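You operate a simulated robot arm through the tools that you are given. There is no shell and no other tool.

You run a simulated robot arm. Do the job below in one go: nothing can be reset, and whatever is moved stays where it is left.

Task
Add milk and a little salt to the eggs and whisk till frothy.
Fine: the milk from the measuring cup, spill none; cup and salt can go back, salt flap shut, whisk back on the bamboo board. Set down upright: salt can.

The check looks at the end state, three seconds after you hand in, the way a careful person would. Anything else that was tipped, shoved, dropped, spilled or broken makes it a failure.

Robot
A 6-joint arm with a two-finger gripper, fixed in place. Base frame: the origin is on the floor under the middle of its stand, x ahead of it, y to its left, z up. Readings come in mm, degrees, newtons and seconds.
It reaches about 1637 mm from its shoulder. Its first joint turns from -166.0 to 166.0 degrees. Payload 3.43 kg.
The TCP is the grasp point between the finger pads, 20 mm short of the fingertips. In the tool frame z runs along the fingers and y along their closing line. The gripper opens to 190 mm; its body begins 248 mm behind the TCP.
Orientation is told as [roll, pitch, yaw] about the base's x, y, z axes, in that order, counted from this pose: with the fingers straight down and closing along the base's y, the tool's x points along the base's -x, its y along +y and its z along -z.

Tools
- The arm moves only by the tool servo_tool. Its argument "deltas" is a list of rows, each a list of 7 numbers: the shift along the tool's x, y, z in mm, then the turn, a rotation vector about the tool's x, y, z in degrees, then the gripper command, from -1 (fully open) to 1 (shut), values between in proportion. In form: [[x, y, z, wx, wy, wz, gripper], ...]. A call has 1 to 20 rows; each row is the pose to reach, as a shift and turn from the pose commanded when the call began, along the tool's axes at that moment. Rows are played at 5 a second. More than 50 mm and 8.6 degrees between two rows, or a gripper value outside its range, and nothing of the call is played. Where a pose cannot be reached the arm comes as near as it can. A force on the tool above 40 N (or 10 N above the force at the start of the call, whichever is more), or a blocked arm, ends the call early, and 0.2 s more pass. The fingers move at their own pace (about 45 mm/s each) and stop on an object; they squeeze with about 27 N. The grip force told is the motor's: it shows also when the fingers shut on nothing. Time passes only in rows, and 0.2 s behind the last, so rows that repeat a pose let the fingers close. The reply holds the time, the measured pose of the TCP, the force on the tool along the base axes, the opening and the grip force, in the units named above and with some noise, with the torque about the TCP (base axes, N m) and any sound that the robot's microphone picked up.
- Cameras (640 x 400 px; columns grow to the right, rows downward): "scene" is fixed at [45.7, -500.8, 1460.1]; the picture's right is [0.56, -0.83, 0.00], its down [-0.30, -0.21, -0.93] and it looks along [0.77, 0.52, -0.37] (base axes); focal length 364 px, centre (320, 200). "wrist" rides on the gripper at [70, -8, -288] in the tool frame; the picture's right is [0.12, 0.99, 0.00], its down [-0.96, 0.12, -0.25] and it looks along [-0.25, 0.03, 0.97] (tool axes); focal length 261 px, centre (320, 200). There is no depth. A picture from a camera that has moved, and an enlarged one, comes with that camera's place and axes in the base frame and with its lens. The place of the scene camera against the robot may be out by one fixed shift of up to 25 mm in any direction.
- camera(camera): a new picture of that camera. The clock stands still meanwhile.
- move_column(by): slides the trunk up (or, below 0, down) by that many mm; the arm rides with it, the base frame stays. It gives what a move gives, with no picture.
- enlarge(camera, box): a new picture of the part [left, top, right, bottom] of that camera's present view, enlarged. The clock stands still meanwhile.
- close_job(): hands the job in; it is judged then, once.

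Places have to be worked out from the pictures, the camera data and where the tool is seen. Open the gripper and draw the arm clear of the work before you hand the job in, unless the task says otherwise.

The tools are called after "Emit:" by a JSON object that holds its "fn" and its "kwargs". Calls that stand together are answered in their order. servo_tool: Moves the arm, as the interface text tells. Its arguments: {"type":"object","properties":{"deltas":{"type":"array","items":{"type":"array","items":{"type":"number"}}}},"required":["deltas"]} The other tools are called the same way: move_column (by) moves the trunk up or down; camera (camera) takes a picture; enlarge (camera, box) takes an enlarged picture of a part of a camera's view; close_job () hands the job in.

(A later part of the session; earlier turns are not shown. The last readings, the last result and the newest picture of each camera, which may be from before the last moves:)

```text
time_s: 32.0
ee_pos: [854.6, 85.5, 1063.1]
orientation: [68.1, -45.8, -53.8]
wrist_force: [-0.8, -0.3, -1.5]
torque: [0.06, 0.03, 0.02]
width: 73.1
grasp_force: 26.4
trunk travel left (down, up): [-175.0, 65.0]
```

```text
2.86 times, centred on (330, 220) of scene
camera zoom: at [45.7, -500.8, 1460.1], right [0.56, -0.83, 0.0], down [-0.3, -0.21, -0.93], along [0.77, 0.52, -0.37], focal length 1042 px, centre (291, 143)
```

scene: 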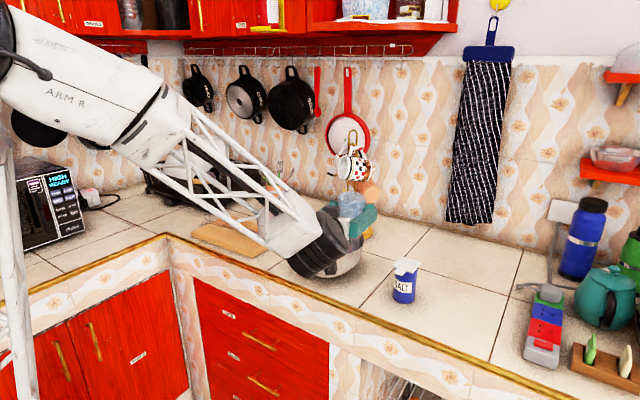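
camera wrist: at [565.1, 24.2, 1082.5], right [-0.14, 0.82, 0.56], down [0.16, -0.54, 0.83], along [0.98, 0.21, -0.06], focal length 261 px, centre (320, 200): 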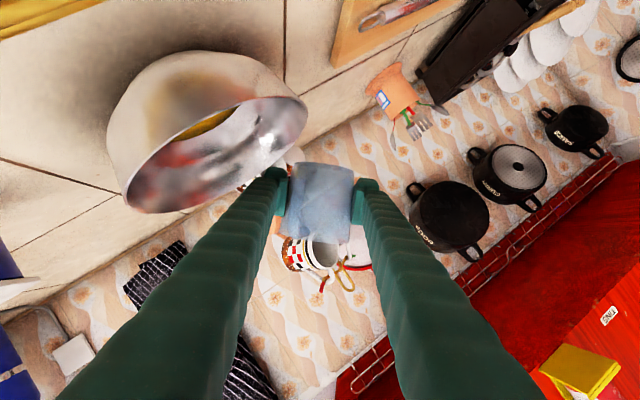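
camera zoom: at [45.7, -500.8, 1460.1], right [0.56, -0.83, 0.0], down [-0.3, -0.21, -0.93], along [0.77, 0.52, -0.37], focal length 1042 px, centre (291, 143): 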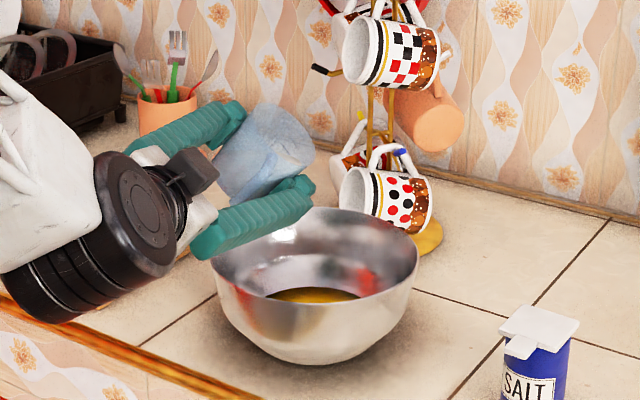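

The positive roll works and the scene view is clear; lip geometry puts the stream at the bowl centre. I continue the roll slowly through the pouring range to about 76°, nudging 12 mm toward +y.

Emit:
{"fn": "servo_tool", "kwargs": {"deltas": [[2, 3, 1.3, 0, 0, 1, 1], [4.5, 6, 2.6, 0, 0, 3, 1], [6.8, 9.1, 4, 0, 0, 5, 1], [6.8, 9.1, 4, 0, 0, 7, 1], [6.8, 9.1, 4, 0, 0, 9, 1], [6.8, 9.1, 4, 0, 0, 11, 1], [6.8, 9.1, 4, 0, 0, 13, 1], [6.8, 9.1, 4, 0, 0, 15, 1], [6.8, 9.1, 4, 0, 0, 17, 1], [6.8, 9.1, 4, 0, 0, 19, 1], [6.8, 9.1, 4, 0, 0, 21, 1], [6.8, 9.1, 4, 0, 0, 21, 1]]}}

Emit:
{"fn": "enlarge", "kwargs": {"camera": "scene", "box": [250, 150, 410, 290]}}

Emit:
{"fn": "camera", "kwargs": {"camera": "wrist"}}

```text
time_s: 34.6
ee_pos: [855.3, 98.9, 1064.6]
orientation: [73.1, -25.9, -62.4]
wrist_force: [-0.3, -0.3, -0.5]
torque: [0.0, -0.02, -0.01]
width: 72.7
grasp_force: 26.9
trunk travel left (down, up): [-175.0, 65.0]
```

```text
2.86 times, centred on (330, 220) of scene
camera zoom: at [45.7, -500.8, 1460.1], right [0.56, -0.83, 0.0], down [-0.3, -0.21, -0.93], along [0.77, 0.52, -0.37], focal length 1042 px, centre (291, 143)
```

zoom: 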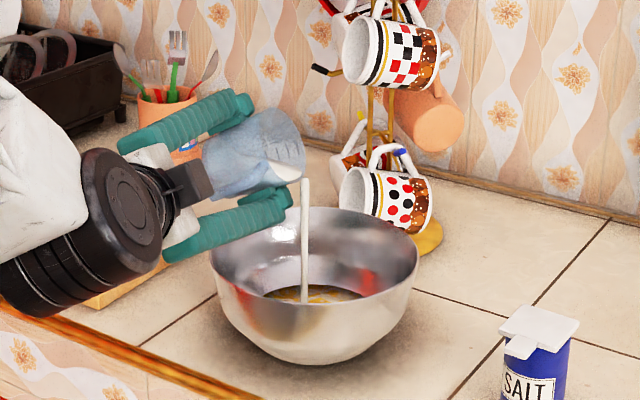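

```text
taken
camera wrist: at [563.3, 54.9, 1100.5], right [0.01, 0.6, 0.8], down [0.18, -0.79, 0.59], along [0.98, 0.14, -0.12], focal length 261 px, centre (320, 200)
```

wrist: 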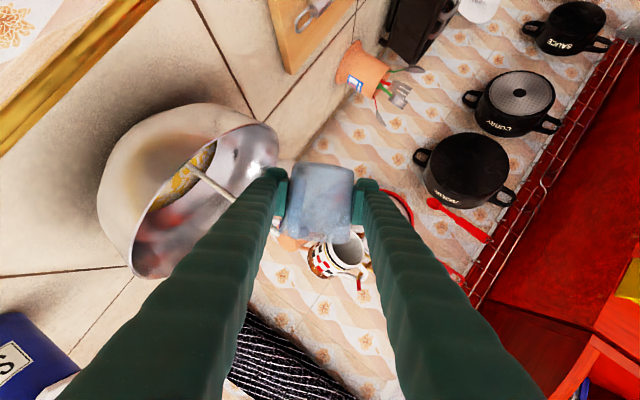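

The milk is streaming straight into the bowl. I keep rolling slowly toward 115° to empty the cup.

Emit:
{"fn": "servo_tool", "kwargs": {"deltas": [[0, 0, 0, 0, 0, 2, 1], [0, 0, 0, 0, 0, 4, 1], [0, 0, 0, 0, 0, 6, 1], [0, 0, 0, 0, 0, 8, 1], [0, 0, 0, 0, 0, 10, 1], [0, 0, 0, 0, 0, 12.5, 1], [0, 0, 0, 0, 0, 15, 1], [0, 0, 0, 0, 0, 17.5, 1], [0, 0, 0, 0, 0, 20, 1], [0, 0, 0, 0, 0, 22.5, 1], [0, 0, 0, 0, 0, 25, 1], [0, 0, 0, 0, 0, 28, 1], [0, 0, 0, 0, 0, 31, 1], [0, 0, 0, 0, 0, 34, 1], [0, 0, 0, 0, 0, 37, 1], [0, 0, 0, 0, 0, 40, 1], [0, 0, 0, 0, 0, 40, 1]]}}

Emit:
{"fn": "enlarge", "kwargs": {"camera": "scene", "box": [250, 150, 410, 290]}}

Emit:
{"fn": "camera", "kwargs": {"camera": "wrist"}}

```text
time_s: 38.2
ee_pos: [854.2, 98.2, 1063.9]
orientation: [74.5, 12.5, -73.4]
wrist_force: [0.5, 0.3, 0.1]
torque: [-0.02, -0.01, -0.02]
width: 72.5
grasp_force: 27.1
trunk travel left (down, up): [-175.0, 65.0]
```

```text
2.86 times, centred on (330, 220) of scene
camera zoom: at [45.7, -500.8, 1460.1], right [0.56, -0.83, 0.0], down [-0.3, -0.21, -0.93], along [0.77, 0.52, -0.37], focal length 1042 px, centre (291, 143)
```

zoom: 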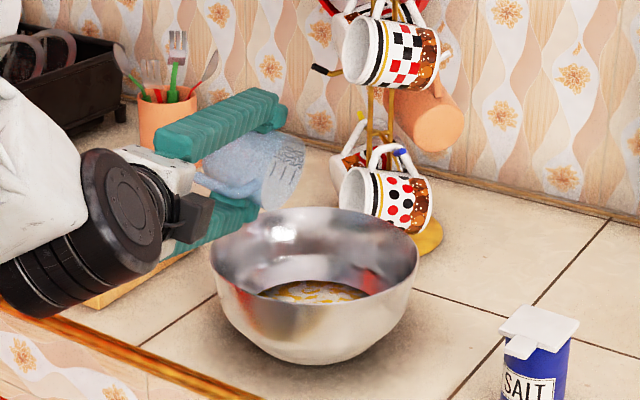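

```text
taken
camera wrist: at [570.8, 70.1, 1145.8], right [0.28, -0.01, 0.96], down [0.08, -1.0, -0.04], along [0.96, 0.09, -0.28], focal length 261 px, centre (320, 200)
```

wrist: 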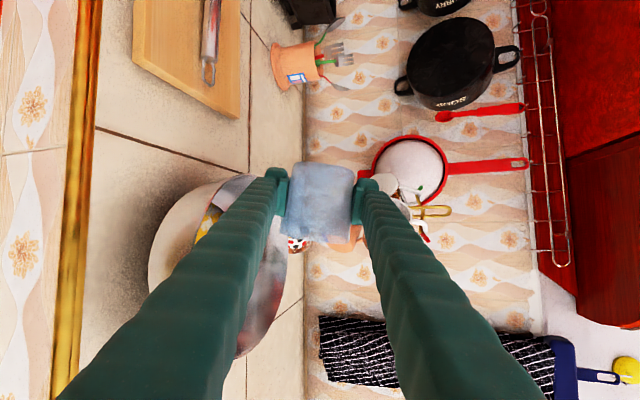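

The cup looks empty now; I roll a little further and hold a moment to drain it fully.

Emit:
{"fn": "servo_tool", "kwargs": {"deltas": [[0, 0, 0, 0, 0, 4, 1], [0, 0, 0, 0, 0, 8, 1], [0, 0, 0, 0, 0, 12, 1], [0, 0, 0, 0, 0, 16, 1], [0, 0, 0, 0, 0, 18, 1], [0, 0, 0, 0, 0, 18, 1], [0, 0, 0, 0, 0, 18, 1], [0, 0, 0, 0, 0, 18, 1], [0, 0, 0, 0, 0, 18, 1], [0, 0, 0, 0, 0, 18, 1], [0, 0, 0, 0, 0, 18, 1], [0, 0, 0, 0, 0, 18, 1]]}}

Emit:
{"fn": "enlarge", "kwargs": {"camera": "scene", "box": [280, 170, 370, 240]}}

Emit:
{"fn": "enlarge", "kwargs": {"camera": "wrist", "box": [260, 130, 380, 260]}}

```text
time_s: 40.8
ee_pos: [854.1, 98.8, 1065.4]
orientation: [72.6, 29.9, -78.8]
wrist_force: [0.7, 0.4, -1.3]
torque: [0.0, 0.03, 0.0]
width: 72.4
grasp_force: 26.8
trunk travel left (down, up): [-175.0, 65.0]
```

```text
5.71 times, centred on (325, 205) of scene
camera zoom: at [45.7, -500.8, 1460.1], right [0.56, -0.83, 0.0], down [-0.3, -0.21, -0.93], along [0.77, 0.52, -0.37], focal length 2083 px, centre (291, 171)
```

zoom: 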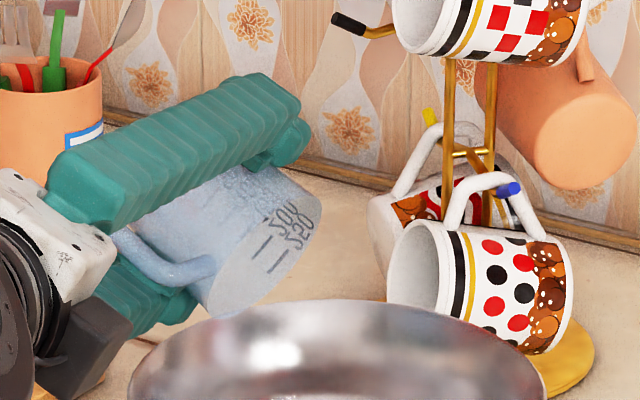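

```text
3.08 times, centred on (320, 195) of wrist
camera zoom: at [578.3, 66.3, 1166.8], right [0.36, -0.3, 0.88], down [-0.02, -0.95, -0.32], along [0.93, 0.1, -0.35], focal length 802 px, centre (320, 215)
```

zoom: 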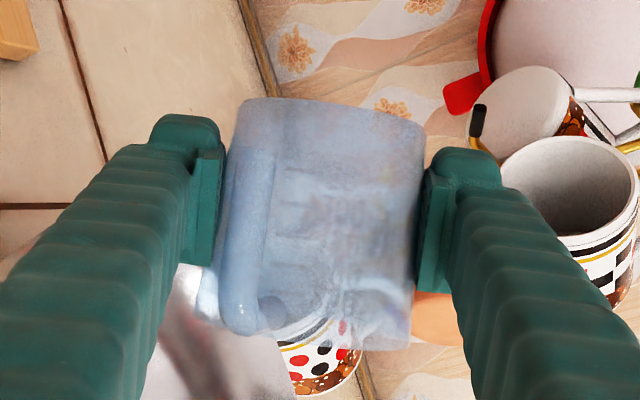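

The cup is empty. I roll it back upright over the bowl.

Emit:
{"fn": "servo_tool", "kwargs": {"deltas": [[0, 0, 0, 0, 0, -5, 1], [0, 0, 0, 0, 0, -12, 1], [0, 0, 0, 0, 0, -20, 1], [0, 0, 0, 0, 0, -28, 1], [0, 0, 0, 0, 0, -36, 1], [0, 0, 0, 0, 0, -44, 1], [0, 0, 0, 0, 0, -52, 1], [0, 0, 0, 0, 0, -60, 1], [0, 0, 0, 0, 0, -68, 1], [0, 0, 0, 0, 0, -76, 1], [0, 0, 0, 0, 0, -84, 1], [0, 0, 0, 0, 0, -92, 1], [0, 0, 0, 0, 0, -100, 1], [0, 0, 0, 0, 0, -108, 1], [0, 0, 0, 0, 0, -115, 1], [0, 0, 0, 0, 0, -121, 1], [0, 0, 0, 0, 0, -121, 1]]}}

Emit:
{"fn": "camera", "kwargs": {"camera": "scene"}}

Emit:
{"fn": "enlarge", "kwargs": {"camera": "wrist", "box": [230, 110, 410, 260]}}

```text
time_s: 44.4
ee_pos: [853.3, 99.2, 1063.1]
orientation: [-0.4, -74.9, 20.5]
wrist_force: [-0.5, -0.4, -0.5]
torque: [-0.01, 0.01, 0.01]
width: 72.2
grasp_force: 26.9
trunk travel left (down, up): [-175.0, 65.0]
```

```text
taken
```

scene: 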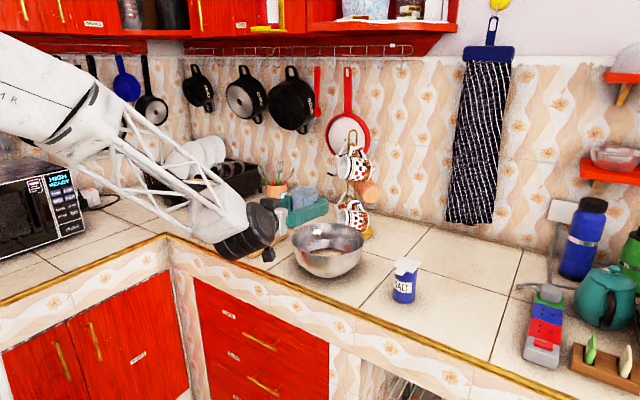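

```text
2.67 times, centred on (320, 185) of wrist
camera zoom: at [579.1, -11.1, 1070.6], right [-0.37, 0.92, -0.12], down [-0.03, 0.11, 0.99], along [0.93, 0.37, -0.01], focal length 695 px, centre (320, 240)
```

zoom: 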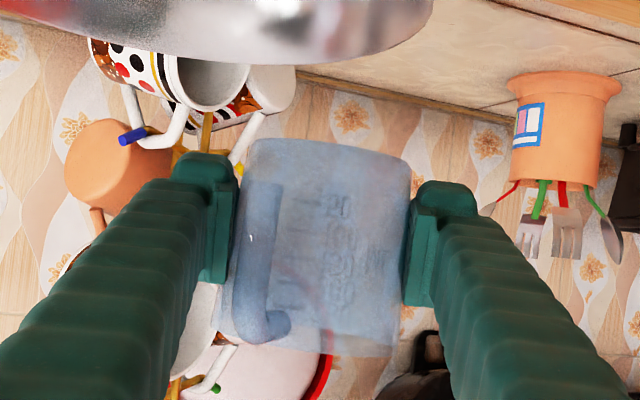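

The cup is upright, empty and unslipped. I carry it back above its original spot.

Emit:
{"fn": "servo_tool", "kwargs": {"deltas": [[1.3, -15, -5.2, 0, 0, 0, 1], [4.4, -50, -17.4, 0, 0, 0, 1], [8, -90, -31.3, 0, 0, 0, 1], [11.5, -130, -45.2, 0, 0, 0, 1], [15.1, -170, -59.1, 0, 0, 0, 1], [18.7, -210, -73, 0, 0, 0, 1], [22.2, -250, -87, 0, 0, 0, 1], [25.8, -290, -100.9, 0, 0, 0, 1], [29.3, -330, -114.8, 0, 0, 0, 1], [32.9, -370, -128.7, 0, 0, 0, 1], [36.4, -410, -142.6, 0, 0, 0, 1], [39.5, -445, -154.8, 0, 0, 0, 1], [41.4, -466, -162.1, 0, 0, 0, 1], [42, -472.9, -164.5, 0, 0, 0, 1], [42, -472.9, -164.5, 0, 0, 0, 1]]}}

Emit:
{"fn": "camera", "kwargs": {"camera": "wrist"}}

```text
time_s: 47.6
ee_pos: [856.4, -404.8, 1065.2]
orientation: [-0.2, -75.0, 20.3]
wrist_force: [0.0, 1.0, -0.5]
torque: [-0.01, 0.01, -0.04]
width: 72.0
grasp_force: 26.9
trunk travel left (down, up): [-175.0, 65.0]
```

```text
taken
camera wrist: at [580.9, -514.3, 1072.3], right [-0.37, 0.92, -0.12], down [-0.03, 0.11, 0.99], along [0.93, 0.37, -0.01], focal length 261 px, centre (320, 200)
```

wrist: 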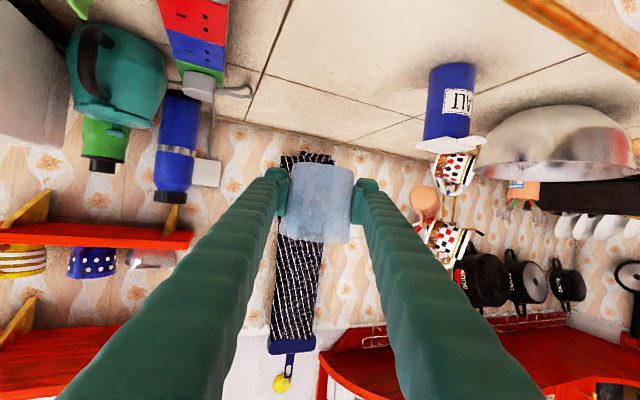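

Above the original spot. I lower 152 mm, leaving the last few millimetres for slow steps.

Emit:
{"fn": "servo_tool", "kwargs": {"deltas": [[10, 0, 2.7, 0, 0, 0, 1], [35, 0, 9.4, 0, 0, 0, 1], [65, 0, 17.4, 0, 0, 0, 1], [95, 0, 25.5, 0, 0, 0, 1], [120, 0, 32.2, 0, 0, 0, 1], [137, 0, 36.7, 0, 0, 0, 1], [146.8, 0, 39.3, 0, 0, 0, 1], [146.8, 0, 39.3, 0, 0, 0, 1]]}}

Emit:
{"fn": "servo_tool", "kwargs": {"deltas": [[2, 0, 0.54, 0, 0, 0, 1], [4, 0, 1.07, 0, 0, 0, 1], [5.5, 0, 1.5, 0, 0, 0, 1], [5.5, 0, 1.5, 0, 0, 0, 1]]}}

```text
time_s: 49.4
ee_pos: [857.2, -404.2, 915.0]
orientation: [-0.2, -74.9, 20.3]
wrist_force: [-0.7, -0.1, -0.5]
torque: [0.02, -0.03, 0.02]
width: 72.1
grasp_force: 27.1
trunk travel left (down, up): [-175.0, 65.0]
```

```text
time_s: 50.4
ee_pos: [857.1, -404.4, 909.7]
orientation: [-0.2, -75.0, 20.2]
wrist_force: [0.0, -0.2, 0.4]
torque: [0.01, -0.02, 0.01]
width: 72.2
grasp_force: 27.1
trunk travel left (down, up): [-175.0, 65.0]
```

Emit:
{"fn": "servo_tool", "kwargs": {"deltas": [[1, 0, 0.27, 0, 0, 0, 1], [2, 0, 0.54, 0, 0, 0, 1], [3, 0, 0.8, 0, 0, 0, 1], [3, 0, 0.8, 0, 0, 0, 1]]}}

Emit:
{"fn": "servo_tool", "kwargs": {"deltas": [[1, 0, 0.27, 0, 0, 0, 1], [1, 0, 0.27, 0, 0, 0, 1]]}}

Emit:
{"fn": "servo_tool", "kwargs": {"deltas": [[1, 0, 0.27, 0, 0, 0, 1], [1, 0, 0.27, 0, 0, 0, 1]]}}

Emit:
{"fn": "enlarge", "kwargs": {"camera": "wrist", "box": [230, 110, 410, 260]}}

```text
time_s: 51.4
ee_pos: [857.3, -404.8, 905.3]
orientation: [-0.3, -75.1, 20.3]
wrist_force: [0.0, 0.1, 2.9]
torque: [-0.14, -0.1, 0.02]
width: 71.9
grasp_force: 26.9
trunk travel left (down, up): [-175.0, 65.0]
```

```text
time_s: 52.0
ee_pos: [857.3, -404.8, 904.2]
orientation: [-0.3, -75.0, 20.5]
wrist_force: [-1.9, -0.5, 11.5]
torque: [-0.31, -0.14, -0.04]
width: 72.2
grasp_force: 27.6
trunk travel left (down, up): [-175.0, 65.0]
```

```text
time_s: 52.6
ee_pos: [856.9, -403.2, 904.0]
orientation: [-0.3, -75.1, 20.4]
wrist_force: [-4.3, 2.4, 12.9]
torque: [-0.32, -0.17, -0.06]
width: 72.0
grasp_force: 26.8
trunk travel left (down, up): [-175.0, 65.0]
```

```text
2.67 times, centred on (320, 185) of wrist
camera zoom: at [581.9, -513.9, 910.8], right [-0.37, 0.92, -0.12], down [-0.03, 0.11, 0.99], along [0.93, 0.37, -0.01], focal length 695 px, centre (320, 240)
```

zoom: 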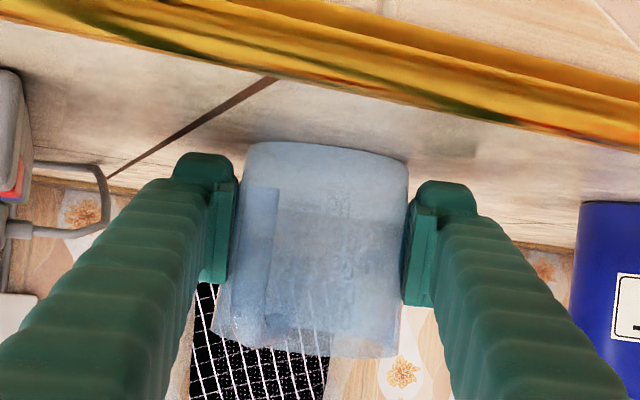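

Contact with the counter (12 N up). I relieve 1 mm and open the fingers gradually.

Emit:
{"fn": "servo_tool", "kwargs": {"deltas": [[-0.8, 0, -0.2, 0, 0, 0, 1], [-0.8, 0, -0.2, 0, 0, 0, 0.22], [-0.8, 0, -0.2, 0, 0, 0, 0.15], [-0.8, 0, -0.2, 0, 0, 0, 0.05], [-0.8, 0, -0.2, 0, 0, 0, -0.1], [-0.8, 0, -0.2, 0, 0, 0, -0.16], [-0.8, 0, -0.2, 0, 0, 0, -0.16]]}}

Emit:
{"fn": "enlarge", "kwargs": {"camera": "wrist", "box": [230, 110, 410, 260]}}

```text
time_s: 54.2
ee_pos: [856.2, -403.6, 904.2]
orientation: [-0.1, -74.9, 20.2]
wrist_force: [-0.1, 0.5, -0.6]
torque: [0.0, 0.02, -0.04]
width: 110.0
grasp_force: 0.0
trunk travel left (down, up): [-175.0, 65.0]
```

```text
2.67 times, centred on (320, 185) of wrist
camera zoom: at [581.9, -514.0, 911.0], right [-0.37, 0.92, -0.12], down [-0.03, 0.11, 0.99], along [0.93, 0.37, -0.01], focal length 695 px, centre (320, 240)
```

zoom: 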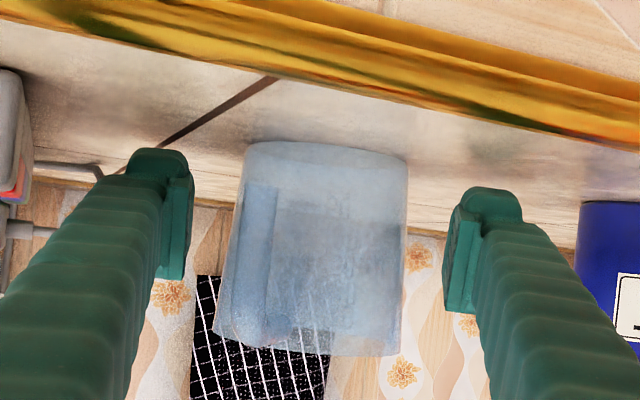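

The cup stands back in place. I back straight out along the fingers.

Emit:
{"fn": "servo_tool", "kwargs": {"deltas": [[0, 0, -20, 0, 0, 0, -0.16], [0, 0, -50, 0, 0, 0, -0.16], [0, 0, -85, 0, 0, 0, -0.16], [0, 0, -120, 0, 0, 0, -0.16], [0, 0, -155, 0, 0, 0, -0.16], [0, 0, -155, 0, 0, 0, -0.16]]}}

Emit:
{"fn": "camera", "kwargs": {"camera": "wrist"}}

Emit:
{"fn": "camera", "kwargs": {"camera": "scene"}}

```text
time_s: 55.6
ee_pos: [715.8, -454.6, 945.6]
orientation: [-0.1, -74.9, 20.1]
wrist_force: [0.9, 0.5, 0.2]
torque: [0.0, 0.01, -0.02]
width: 110.0
grasp_force: 0.1
trunk travel left (down, up): [-175.0, 65.0]
```

```text
taken
camera wrist: at [440.4, -565.3, 952.6], right [-0.37, 0.92, -0.12], down [-0.03, 0.11, 0.99], along [0.93, 0.37, -0.01], focal length 261 px, centre (320, 200)
```

wrist: 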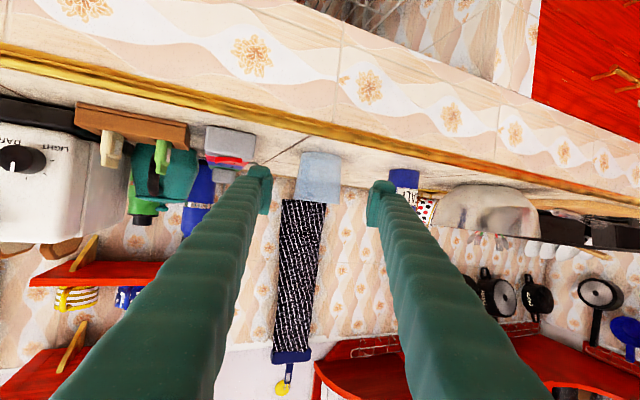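

```text
taken
```

scene: 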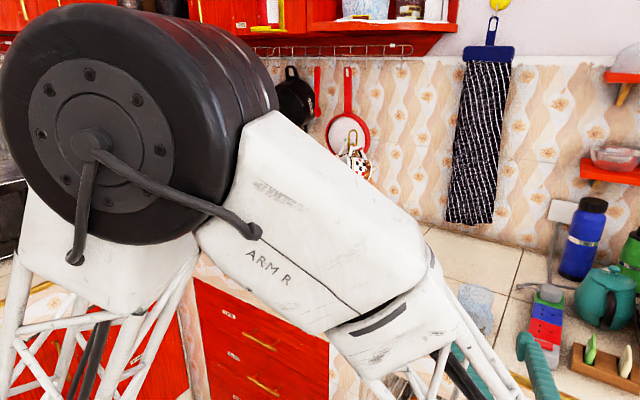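

Cup is safely back. Now for the salt: I swing the hand to yaw 0 in front of the salt can, closing the fingers on the way.

Emit:
{"fn": "servo_tool", "kwargs": {"deltas": [[-3, 36, 8, 3.2, 0, 0.9, 0.2], [-6, 73, 16.5, 6.4, 0, 1.7, 0.6], [-9, 110, 25, 9.7, 0, 2.6, 1], [-12.5, 148, 33.3, 12.9, 0, 3.5, 1], [-15.5, 185, 41.6, 16.1, 0, 4.3, 1], [-18.5, 221.3, 49.8, 19.3, 0, 5.18, 1], [-18.5, 221.3, 49.8, 19.3, 0, 5.18, 1]]}}

Emit:
{"fn": "camera", "kwargs": {"camera": "wrist"}}

```text
time_s: 57.2
ee_pos: [724.4, -264.8, 990.5]
orientation: [-0.1, -74.7, 0.3]
wrist_force: [0.2, -0.3, 0.0]
torque: [0.0, -0.01, 0.05]
width: 0.0
grasp_force: 26.7
out of reach, approached as far as the arm can: row 5, 6, 7
trunk travel left (down, up): [-175.0, 65.0]
```

```text
taken
camera wrist: at [427.7, -274.5, 996.9], right [-0.03, 0.99, -0.12], down [0.01, 0.12, 0.99], along [1.0, 0.03, -0.02], focal length 261 px, centre (320, 200)
```

wrist: 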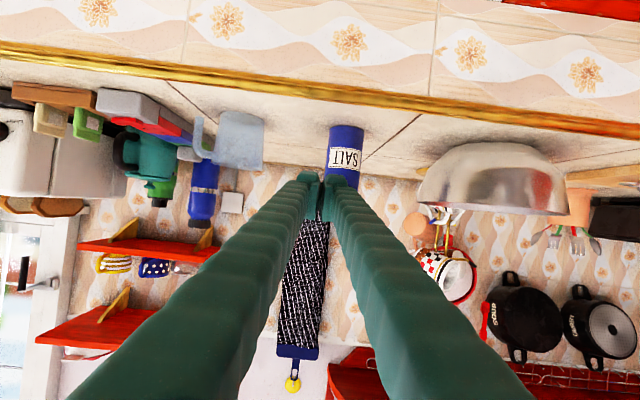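

Emit:
{"fn": "enlarge", "kwargs": {"camera": "wrist", "box": [290, 100, 400, 210]}}

```text
3.64 times, centred on (345, 155) of wrist
camera zoom: at [427.7, -274.5, 996.9], right [-0.03, 0.99, -0.12], down [0.01, 0.12, 0.99], along [1.0, 0.03, -0.02], focal length 948 px, centre (229, 364)
```

zoom: 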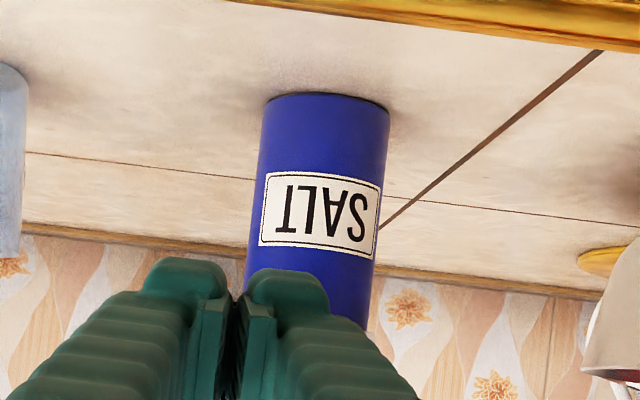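

Horizontal poses too near the base are out of reach at yaw 0, so I go back to yaw 20°, open to 110 mm, and look at the salt can between the fingers.

Emit:
{"fn": "servo_tool", "kwargs": {"deltas": [[0, 0, 0, -4, 0, -1, 0.4], [0, -2, 0, -8, 0, -2.1, 0], [0, -4, 0, -12, 0, -3.1, -0.16], [0, -7, 0, -16, 0, -4.2, -0.16], [10, -10, 4, -19.3, 0, -5.2, -0.16], [28, -10, 10, -19.3, 0, -5.2, -0.16], [46, -10, 16.5, -19.3, 0, -5.2, -0.16], [46, -10, 16.5, -19.3, 0, -5.2, -0.16]]}}

Emit:
{"fn": "camera", "kwargs": {"camera": "wrist"}}

Emit:
{"fn": "enlarge", "kwargs": {"camera": "wrist", "box": [250, 110, 390, 240]}}

```text
time_s: 59.0
ee_pos: [725.4, -273.2, 940.0]
orientation: [-0.1, -74.9, 20.3]
wrist_force: [0.4, 1.1, -0.6]
torque: [-0.04, 0.03, 0.0]
width: 110.5
grasp_force: 0.1
trunk travel left (down, up): [-175.0, 65.0]
```

```text
taken
camera wrist: at [450.8, -383.6, 946.6], right [-0.37, 0.92, -0.12], down [-0.03, 0.11, 0.99], along [0.93, 0.37, -0.01], focal length 261 px, centre (320, 200)
```

wrist: 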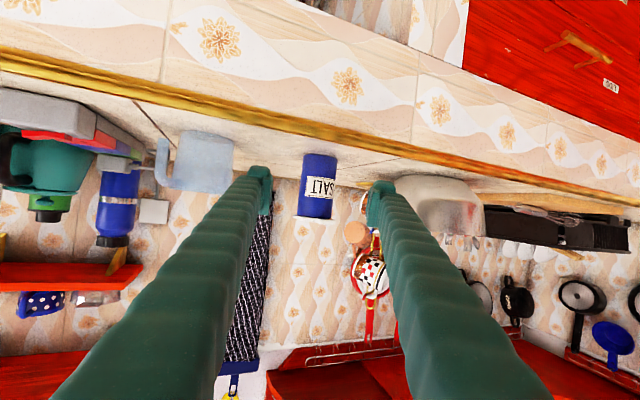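

```text
3.08 times, centred on (320, 175) of wrist
camera zoom: at [450.8, -383.6, 946.6], right [-0.37, 0.92, -0.12], down [-0.03, 0.11, 0.99], along [0.93, 0.37, -0.01], focal length 802 px, centre (320, 277)
```

zoom: 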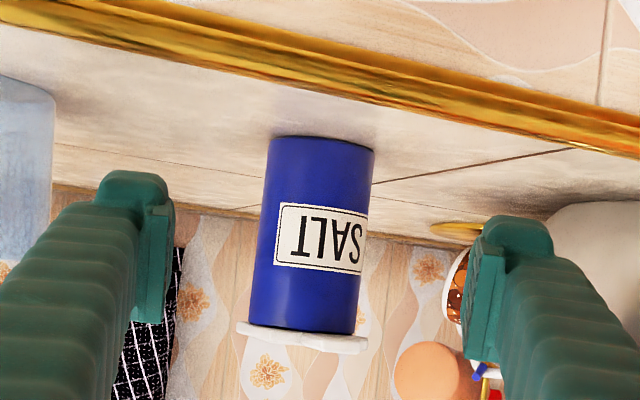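

The can stands about r=28 with lid underside near z≈965. I close the fingers here, then move their tips under the tab with clearance.

Emit:
{"fn": "servo_tool", "kwargs": {"deltas": [[0, 0, 0, 0, 0, 0, 0.4], [0, 0, 0, 0, 0, 0, 1], [0, 0, 0, 0, 0, 0, 1], [0, 0, 0, 0, 0, 0, 1], [0, 0, 0, 0, 0, 0, 1], [-2, 3.5, 25, 0, 0, 0, 1], [-4, 7, 50, 0, 0, 0, 1], [-5.5, 9.5, 70, 0, 0, 0, 1], [-6.6, 11.1, 82.4, 0, 0, 0, 1], [-6.6, 11.1, 82.4, 0, 0, 0, 1]]}}

Emit:
{"fn": "enlarge", "kwargs": {"camera": "scene", "box": [350, 230, 450, 310]}}

Emit:
{"fn": "enlarge", "kwargs": {"camera": "wrist", "box": [250, 110, 390, 240]}}

```text
time_s: 61.2
ee_pos: [799.0, -234.4, 925.6]
orientation: [-0.2, -74.9, 20.4]
wrist_force: [-0.8, 0.7, 0.3]
torque: [0.03, 0.02, -0.02]
width: 0.0
grasp_force: 27.4
trunk travel left (down, up): [-175.0, 65.0]
```

```text
5.00 times, centred on (400, 270) of scene
camera zoom: at [45.7, -500.8, 1460.1], right [0.56, -0.83, 0.0], down [-0.3, -0.21, -0.93], along [0.77, 0.52, -0.37], focal length 1823 px, centre (-80, -150)
```

zoom: 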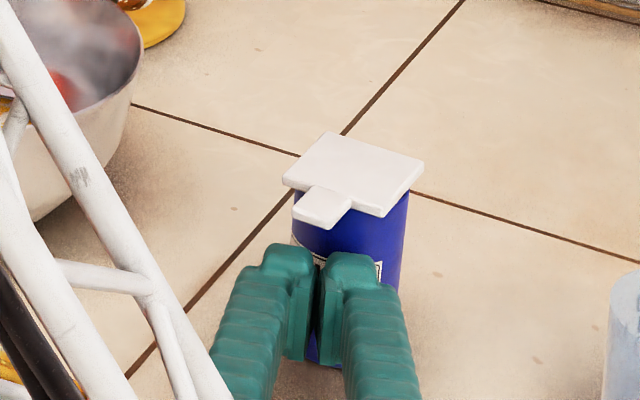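

```text
3.08 times, centred on (320, 175) of wrist
camera zoom: at [523.9, -345.5, 932.2], right [-0.37, 0.92, -0.12], down [-0.03, 0.11, 0.99], along [0.93, 0.37, -0.01], focal length 802 px, centre (320, 277)
```

zoom: 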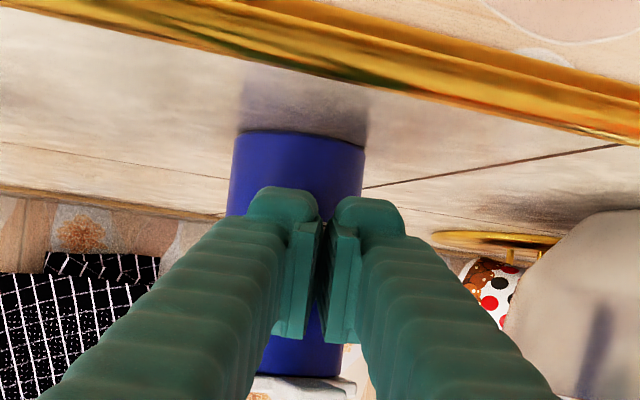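

The tips are in front of the can, below the tab. I raise in small steps until they reach the tab.

Emit:
{"fn": "servo_tool", "kwargs": {"deltas": [[-5, 0, -1.3, 0, 0, 0, 1], [-10, 0, -2.6, 0, 0, 0, 1], [-15, 0, -4, 0, 0, 0, 1], [-19.3, 0, -5.2, 0, 0, 0, 1], [-19.3, 0, -5.2, 0, 0, 0, 1]]}}

Emit:
{"fn": "enlarge", "kwargs": {"camera": "scene", "box": [350, 230, 450, 310]}}

```text
time_s: 62.4
ee_pos: [799.3, -235.7, 945.6]
orientation: [-0.2, -75.0, 20.3]
wrist_force: [-0.4, -0.2, -0.6]
torque: [0.0, -0.03, -0.03]
width: 0.0
grasp_force: 27.0
trunk travel left (down, up): [-175.0, 65.0]
```

```text
5.00 times, centred on (400, 270) of scene
camera zoom: at [45.7, -500.8, 1460.1], right [0.56, -0.83, 0.0], down [-0.3, -0.21, -0.93], along [0.77, 0.52, -0.37], focal length 1823 px, centre (-80, -150)
```

zoom: 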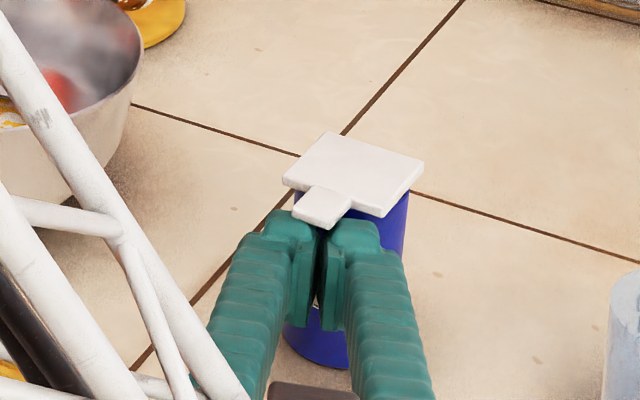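

The tips are right under the tab now. I raise another 8 mm in slow steps, watching force.

Emit:
{"fn": "servo_tool", "kwargs": {"deltas": [[-2, 0, -0.5, 0, 0, 0, 1], [-4, 0, -1.1, 0, 0, 0, 1], [-6, 0, -1.6, 0, 0, 0, 1], [-8, 0, -2.1, 0, 0, 0, 1], [-8, 0, -2.1, 0, 0, 0, 1]]}}

Emit:
{"fn": "enlarge", "kwargs": {"camera": "scene", "box": [350, 230, 450, 310]}}

```text
time_s: 63.6
ee_pos: [798.0, -235.5, 952.7]
orientation: [-0.3, -75.0, 20.4]
wrist_force: [1.0, 0.8, 0.8]
torque: [0.02, 0.02, 0.0]
width: 0.0
grasp_force: 27.0
trunk travel left (down, up): [-175.0, 65.0]
```

```text
5.00 times, centred on (400, 270) of scene
camera zoom: at [45.7, -500.8, 1460.1], right [0.56, -0.83, 0.0], down [-0.3, -0.21, -0.93], along [0.77, 0.52, -0.37], focal length 1823 px, centre (-80, -150)
```

zoom: 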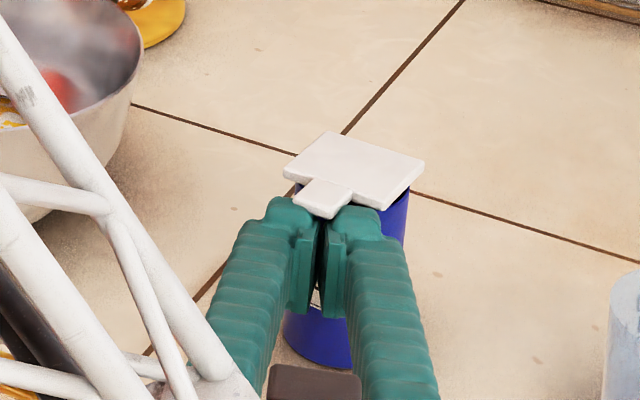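

The flap is lifting freely (almost no force). I follow the arc upward to about 50° open.

Emit:
{"fn": "servo_tool", "kwargs": {"deltas": [[-9, -0.2, -2.2, 0, 0, 0, 1], [-18, -0.5, -3.8, 0, 0, 0, 1], [-25.6, -0.7, -4.9, 0, 0, 0, 1], [-35, -2, -3.5, 0, 0, 0, 1], [-43, -3.4, -1.8, 0, 0, 0, 1], [-51, -5.4, 2, 0, 0, 0, 1], [-58.5, -7.5, 5.7, 0, 0, 0, 1], [-58.5, -7.5, 5.7, 0, 0, 0, 1]]}}

Emit:
{"fn": "enlarge", "kwargs": {"camera": "scene", "box": [350, 220, 450, 310]}}

Emit:
{"fn": "camera", "kwargs": {"camera": "wrist"}}

```text
time_s: 65.4
ee_pos: [821.8, -234.7, 1009.2]
orientation: [-0.2, -74.9, 20.3]
wrist_force: [1.1, -1.1, -0.4]
torque: [0.0, 0.0, -0.01]
width: 0.0
grasp_force: 27.1
trunk travel left (down, up): [-175.0, 65.0]
```

```text
4.44 times, centred on (400, 265) of scene
camera zoom: at [45.7, -500.8, 1460.1], right [0.56, -0.83, 0.0], down [-0.3, -0.21, -0.93], along [0.77, 0.52, -0.37], focal length 1620 px, centre (-36, -89)
```

zoom: 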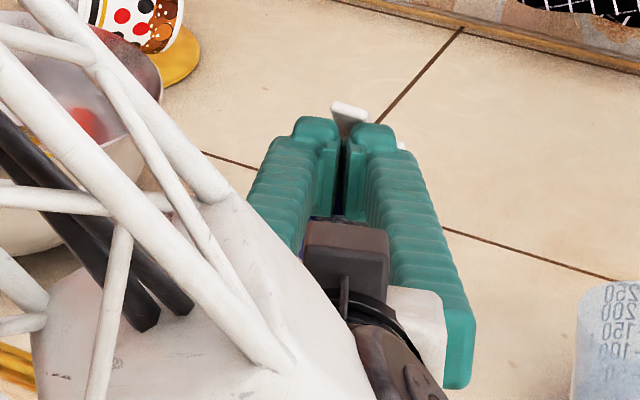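

```text
taken
camera wrist: at [545.9, -344.1, 1015.9], right [-0.37, 0.92, -0.12], down [-0.03, 0.11, 0.99], along [0.93, 0.37, -0.01], focal length 261 px, centre (320, 200)
```

wrist: 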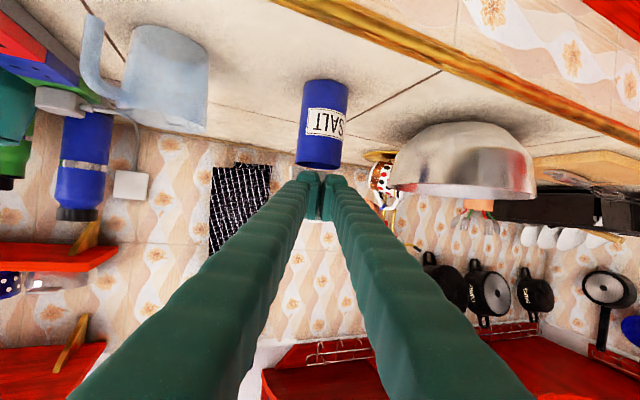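

The flap stands up against the finger tips and the can hasn't moved. I push on over to roughly vertical.

Emit:
{"fn": "servo_tool", "kwargs": {"deltas": [[-6, -2.2, 4.7, 0, 0, 0, 1], [-11.9, -4.4, 9.5, 0, 0, 0, 1], [-16.5, -7.4, 16.5, 0, 0, 0, 1], [-20.8, -10.3, 23.6, 0, 0, 0, 1], [-23.5, -13.3, 31.6, 0, 0, 0, 1], [-26.2, -16.4, 39.7, 0, 0, 0, 1], [-26.2, -16.4, 39.7, 0, 0, 0, 1]]}}

Emit:
{"fn": "enlarge", "kwargs": {"camera": "scene", "box": [350, 220, 450, 310]}}

Emit:
{"fn": "enlarge", "kwargs": {"camera": "wrist", "box": [240, 60, 400, 260]}}

```text
time_s: 67.0
ee_pos: [870.4, -235.2, 1023.6]
orientation: [-0.3, -75.0, 20.4]
wrist_force: [0.2, -0.5, 0.1]
torque: [0.0, 0.0, -0.02]
width: 0.1
grasp_force: 26.6
trunk travel left (down, up): [-175.0, 65.0]
```

```text
4.44 times, centred on (400, 265) of scene
camera zoom: at [45.7, -500.8, 1460.1], right [0.56, -0.83, 0.0], down [-0.3, -0.21, -0.93], along [0.77, 0.52, -0.37], focal length 1620 px, centre (-36, -89)
```

zoom: 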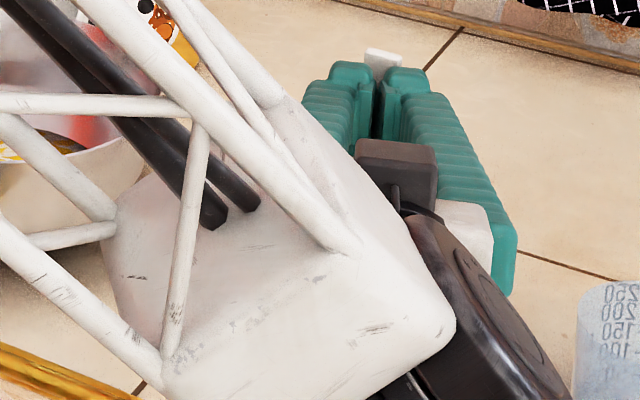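

```text
2.00 times, centred on (320, 160) of wrist
camera zoom: at [593.9, -344.7, 1030.9], right [-0.37, 0.92, -0.12], down [-0.03, 0.11, 0.99], along [0.93, 0.37, -0.01], focal length 521 px, centre (320, 280)
```

zoom: 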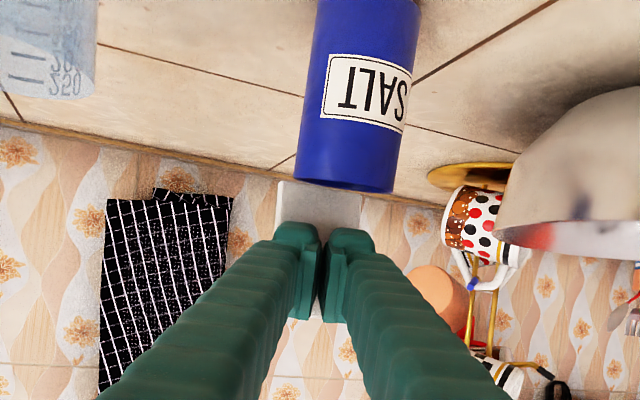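

The flap is near vertical. I push about 14 mm further to get past vertical, checking force.

Emit:
{"fn": "servo_tool", "kwargs": {"deltas": [[-1.2, -1.7, 4.5, 0, 0, 0, 1], [-2.4, -3.4, 9, 0, 0, 0, 1], [-3.4, -4.8, 12.7, 0, 0, 0, 1], [-3.4, -4.8, 12.7, 0, 0, 0, 1]]}}

Emit:
{"fn": "enlarge", "kwargs": {"camera": "wrist", "box": [240, 60, 400, 260]}}

Emit:
{"fn": "enlarge", "kwargs": {"camera": "scene", "box": [350, 220, 450, 310]}}

```text
time_s: 68.0
ee_pos: [883.2, -235.7, 1023.8]
orientation: [-0.4, -74.8, 20.3]
wrist_force: [-0.6, -0.9, -0.1]
torque: [0.05, 0.01, 0.02]
width: 0.2
grasp_force: 26.9
trunk travel left (down, up): [-175.0, 65.0]
```

```text
2.00 times, centred on (320, 160) of wrist
camera zoom: at [607.9, -345.0, 1030.2], right [-0.37, 0.92, -0.12], down [-0.03, 0.11, 0.99], along [0.93, 0.37, -0.01], focal length 521 px, centre (320, 280)
```

zoom: 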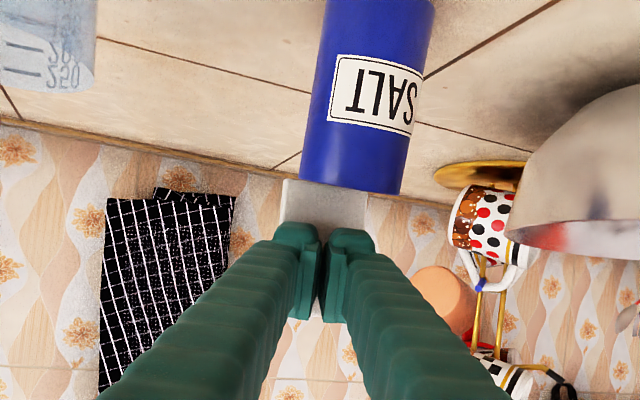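

```text
4.44 times, centred on (400, 265) of scene
camera zoom: at [45.7, -500.8, 1460.1], right [0.56, -0.83, 0.0], down [-0.3, -0.21, -0.93], along [0.77, 0.52, -0.37], focal length 1620 px, centre (-36, -89)
```

zoom: 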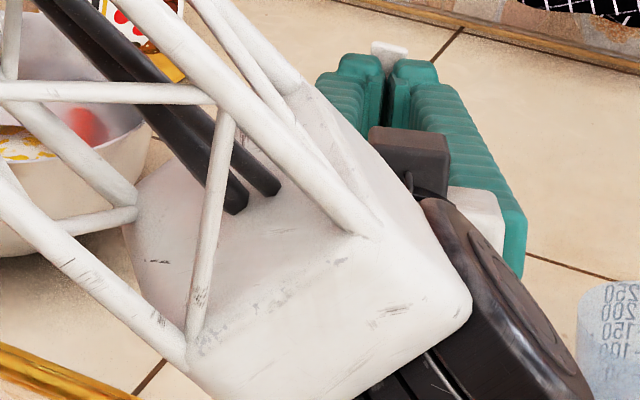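

No resistance. I retreat along the finger axis and check whether the flap stays open.

Emit:
{"fn": "servo_tool", "kwargs": {"deltas": [[0, 0, -25, 0, 0, 0, 1], [0, 0, -60, 0, 0, 0, 1], [0, 0, -100, 0, 0, 0, 1], [0, 0, -140, 0, 0, 0, 0.3], [0, 0, -150, 0, 0, 0, 0.0], [0, 0, -150, 0, 0, 0, -0.1], [0, 0, -150, 0, 0, 0, -0.1]]}}

Emit:
{"fn": "enlarge", "kwargs": {"camera": "wrist", "box": [240, 60, 400, 260]}}

Emit:
{"fn": "enlarge", "kwargs": {"camera": "scene", "box": [350, 220, 450, 310]}}

```text
time_s: 69.6
ee_pos: [746.6, -283.6, 1062.0]
orientation: [-0.2, -74.9, 20.3]
wrist_force: [0.5, -0.8, -0.6]
torque: [-0.02, -0.01, 0.02]
width: 85.7
grasp_force: 0.1
trunk travel left (down, up): [-175.0, 65.0]
```

```text
2.00 times, centred on (320, 160) of wrist
camera zoom: at [472.6, -393.9, 1068.7], right [-0.37, 0.92, -0.12], down [-0.03, 0.11, 0.99], along [0.93, 0.37, -0.01], focal length 521 px, centre (320, 280)
```

zoom: 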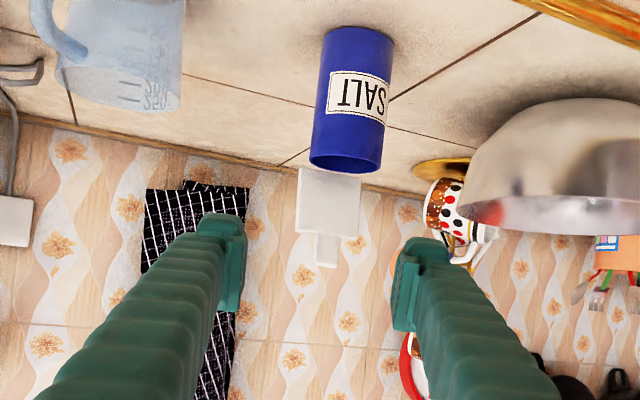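

```text
4.44 times, centred on (400, 265) of scene
camera zoom: at [45.7, -500.8, 1460.1], right [0.56, -0.83, 0.0], down [-0.3, -0.21, -0.93], along [0.77, 0.52, -0.37], focal length 1620 px, centre (-36, -89)
```

zoom: 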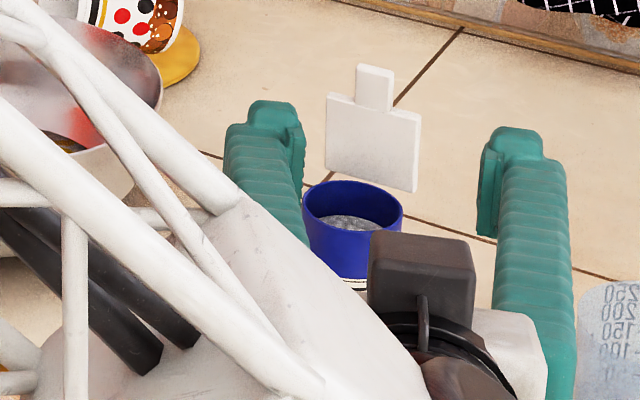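

The flap stays open past vertical and the can (open mouth, salt inside) hasn't moved. I lower to a pre-grasp in front of the can.

Emit:
{"fn": "servo_tool", "kwargs": {"deltas": [[30, 4, 4, 0, 0, 0, -0.05], [60, 7.5, 8.4, 0, 0, 0, -0.05], [90, 11, 12.5, 0, 0, 0, -0.05], [117.7, 14.5, 16.4, 0, 0, 0, -0.05], [117.7, 14.5, 16.4, 0, 0, 0, -0.05]]}}

Emit:
{"fn": "enlarge", "kwargs": {"camera": "wrist", "box": [240, 80, 400, 260]}}

```text
time_s: 70.8
ee_pos: [728.7, -273.9, 946.3]
orientation: [-0.4, -75.1, 20.4]
wrist_force: [0.2, -0.4, 0.3]
torque: [0.01, 0.03, 0.02]
width: 99.7
grasp_force: 0.0
trunk travel left (down, up): [-175.0, 65.0]
```

```text
2.22 times, centred on (320, 170) of wrist
camera zoom: at [453.4, -384.8, 953.4], right [-0.37, 0.92, -0.12], down [-0.03, 0.11, 0.99], along [0.93, 0.37, -0.01], focal length 579 px, centre (320, 267)
```

zoom: 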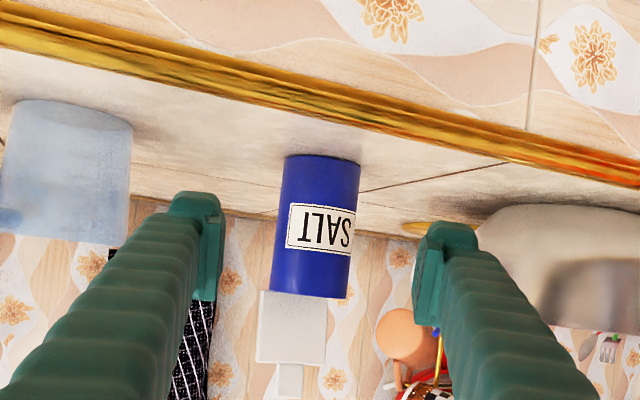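

Aligned within 1 mm. I advance 138 mm around the can and close.

Emit:
{"fn": "servo_tool", "kwargs": {"deltas": [[0, -1, 30, 0, 0, 0, -0.05], [0, -1, 60, 0, 0, 0, -0.05], [0, -1, 90, 0, 0, 0, -0.05], [0, -1, 115, 0, 0, 0, -0.05], [0, -1, 138, 0, 0, 0, -0.05], [0, -1, 138, 0, 0, 0, -0.05]]}}

Emit:
{"fn": "enlarge", "kwargs": {"camera": "wrist", "box": [230, 80, 410, 260]}}

```text
time_s: 72.2
ee_pos: [855.2, -230.3, 909.7]
orientation: [-0.3, -74.8, 20.3]
wrist_force: [-0.3, 0.1, 0.6]
torque: [-0.04, 0.02, -0.02]
width: 99.4
grasp_force: 0.2
trunk travel left (down, up): [-175.0, 65.0]
```

```text
2.22 times, centred on (320, 170) of wrist
camera zoom: at [577.9, -340.3, 915.9], right [-0.37, 0.92, -0.12], down [-0.03, 0.11, 0.99], along [0.93, 0.37, -0.01], focal length 579 px, centre (320, 267)
```

zoom: 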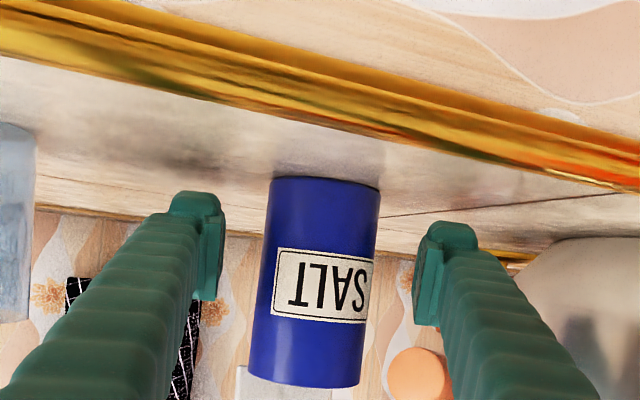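

Emit:
{"fn": "servo_tool", "kwargs": {"deltas": [[0, 0, 0, 0, 0, 0, 0.2], [0, 0, 0, 0, 0, 0, 0.4], [0, 0, 0, 0, 0, 0, 0.7], [0, 0, 0, 0, 0, 0, 1], [0, 0, 0, 0, 0, 0, 1], [0, 0, 0, 0, 0, 0, 1]]}}

```text
time_s: 73.6
ee_pos: [852.5, -230.1, 908.5]
orientation: [-0.4, -74.8, 20.4]
wrist_force: [1.7, -0.5, 0.7]
torque: [-0.01, 0.0, -0.01]
width: 57.1
grasp_force: 26.9
trunk travel left (down, up): [-175.0, 65.0]
```

Gripped at 57 mm, matching the can. I lift it slowly straight up.

Emit:
{"fn": "servo_tool", "kwargs": {"deltas": [[-3, 0, -0.8, 0, 0, 0, 1], [-10, 0, -2.7, 0, 0, 0, 1], [-24, 0, -6.4, 0, 0, 0, 1], [-42, 0, -11.3, 0, 0, 0, 1], [-62, 0, -16.6, 0, 0, 0, 1], [-84, 0, -22.5, 0, 0, 0, 1], [-106, 0, -28.4, 0, 0, 0, 1], [-128, 0, -34.3, 0, 0, 0, 1], [-144, 0, -38.6, 0, 0, 0, 1], [-154.5, 0, -41.4, 0, 0, 0, 1], [-154.5, 0, -41.4, 0, 0, 0, 1]]}}

Emit:
{"fn": "camera", "kwargs": {"camera": "wrist"}}

Emit:
{"fn": "camera", "kwargs": {"camera": "scene"}}

```text
time_s: 76.0
ee_pos: [855.1, -229.0, 1069.3]
orientation: [-0.3, -74.9, 20.4]
wrist_force: [-0.6, -1.2, -1.9]
torque: [0.01, 0.01, -0.02]
width: 56.9
grasp_force: 26.9
trunk travel left (down, up): [-175.0, 65.0]
```

```text
taken
camera wrist: at [579.5, -340.8, 1075.6], right [-0.37, 0.92, -0.12], down [-0.03, 0.11, 0.99], along [0.93, 0.37, -0.01], focal length 261 px, centre (320, 200)
```

wrist: 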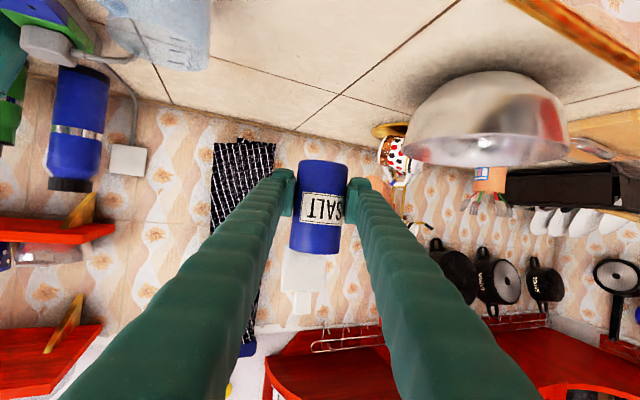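

```text
taken
```

scene: 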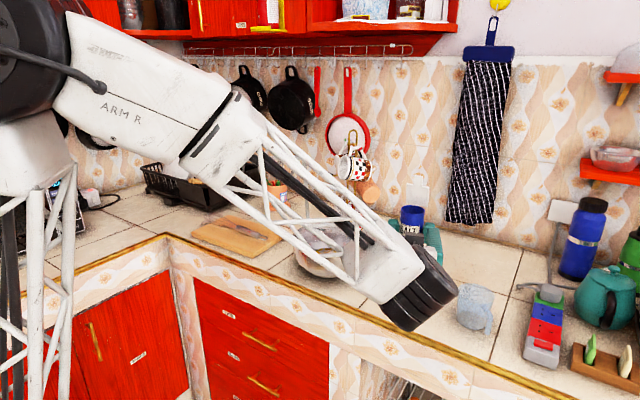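

Can held (about 2 N) with the flap still open. I carry it gently to the +y side of the bowl.

Emit:
{"fn": "servo_tool", "kwargs": {"deltas": [[-0.4, 4, 1.5, 0, 0, 0, 1], [-1.4, 14, 5.3, 0, 0, 0, 1], [-3.2, 32, 12, 0, 0, 0, 1], [-5.6, 56, 21, 0, 0, 0, 1], [-8.4, 84, 31.6, 0, 0, 0, 1], [-11.3, 112, 42.1, 0, 0, 0, 1], [-14.1, 140, 52.6, 0, 0, 0, 1], [-16.9, 168, 63.2, 0, 0, 0, 1], [-19.7, 196, 73.7, 0, 0, 0, 1], [-22.5, 224, 84.2, 0, 0, 0, 1], [-25.1, 250, 94, 0, 0, 0, 1], [-27.3, 272, 102.3, 0, 0, 0, 1], [-28.9, 288, 108.3, 0, 0, 0, 1], [-29.7, 295.5, 111, 0, 0, 0, 1], [-29.9, 297.4, 111.8, 0, 0, 0, 1], [-29.9, 297.4, 111.8, 0, 0, 0, 1]]}}

Emit:
{"fn": "camera", "kwargs": {"camera": "wrist"}}

Emit:
{"fn": "enlarge", "kwargs": {"camera": "scene", "box": [250, 150, 410, 290]}}

```text
time_s: 79.4
ee_pos: [861.3, 88.2, 1068.9]
orientation: [-0.4, -74.9, 20.3]
wrist_force: [-0.8, 0.0, -1.8]
torque: [-0.01, 0.01, 0.0]
width: 57.0
grasp_force: 26.8
trunk travel left (down, up): [-175.0, 65.0]
```

```text
taken
camera wrist: at [585.7, -22.3, 1075.1], right [-0.37, 0.92, -0.12], down [-0.03, 0.11, 0.99], along [0.93, 0.37, -0.01], focal length 261 px, centre (320, 200)
```

wrist: 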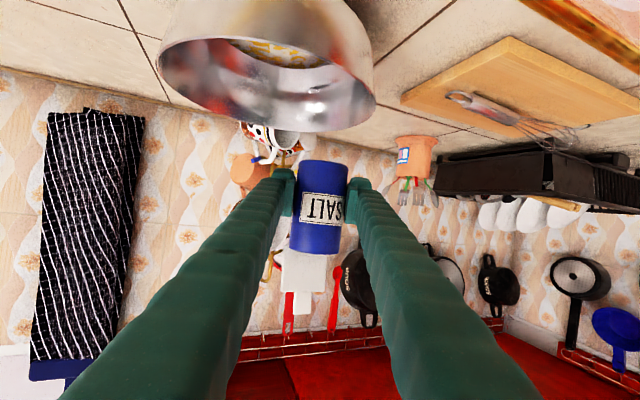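

```text
2.86 times, centred on (330, 220) of scene
camera zoom: at [45.7, -500.8, 1460.1], right [0.56, -0.83, 0.0], down [-0.3, -0.21, -0.93], along [0.77, 0.52, -0.37], focal length 1042 px, centre (291, 143)
```

zoom: 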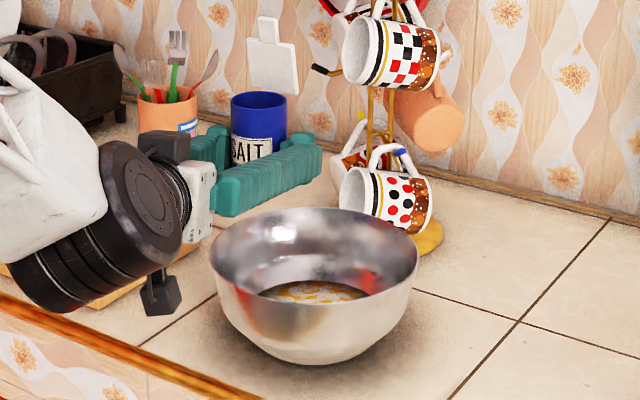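

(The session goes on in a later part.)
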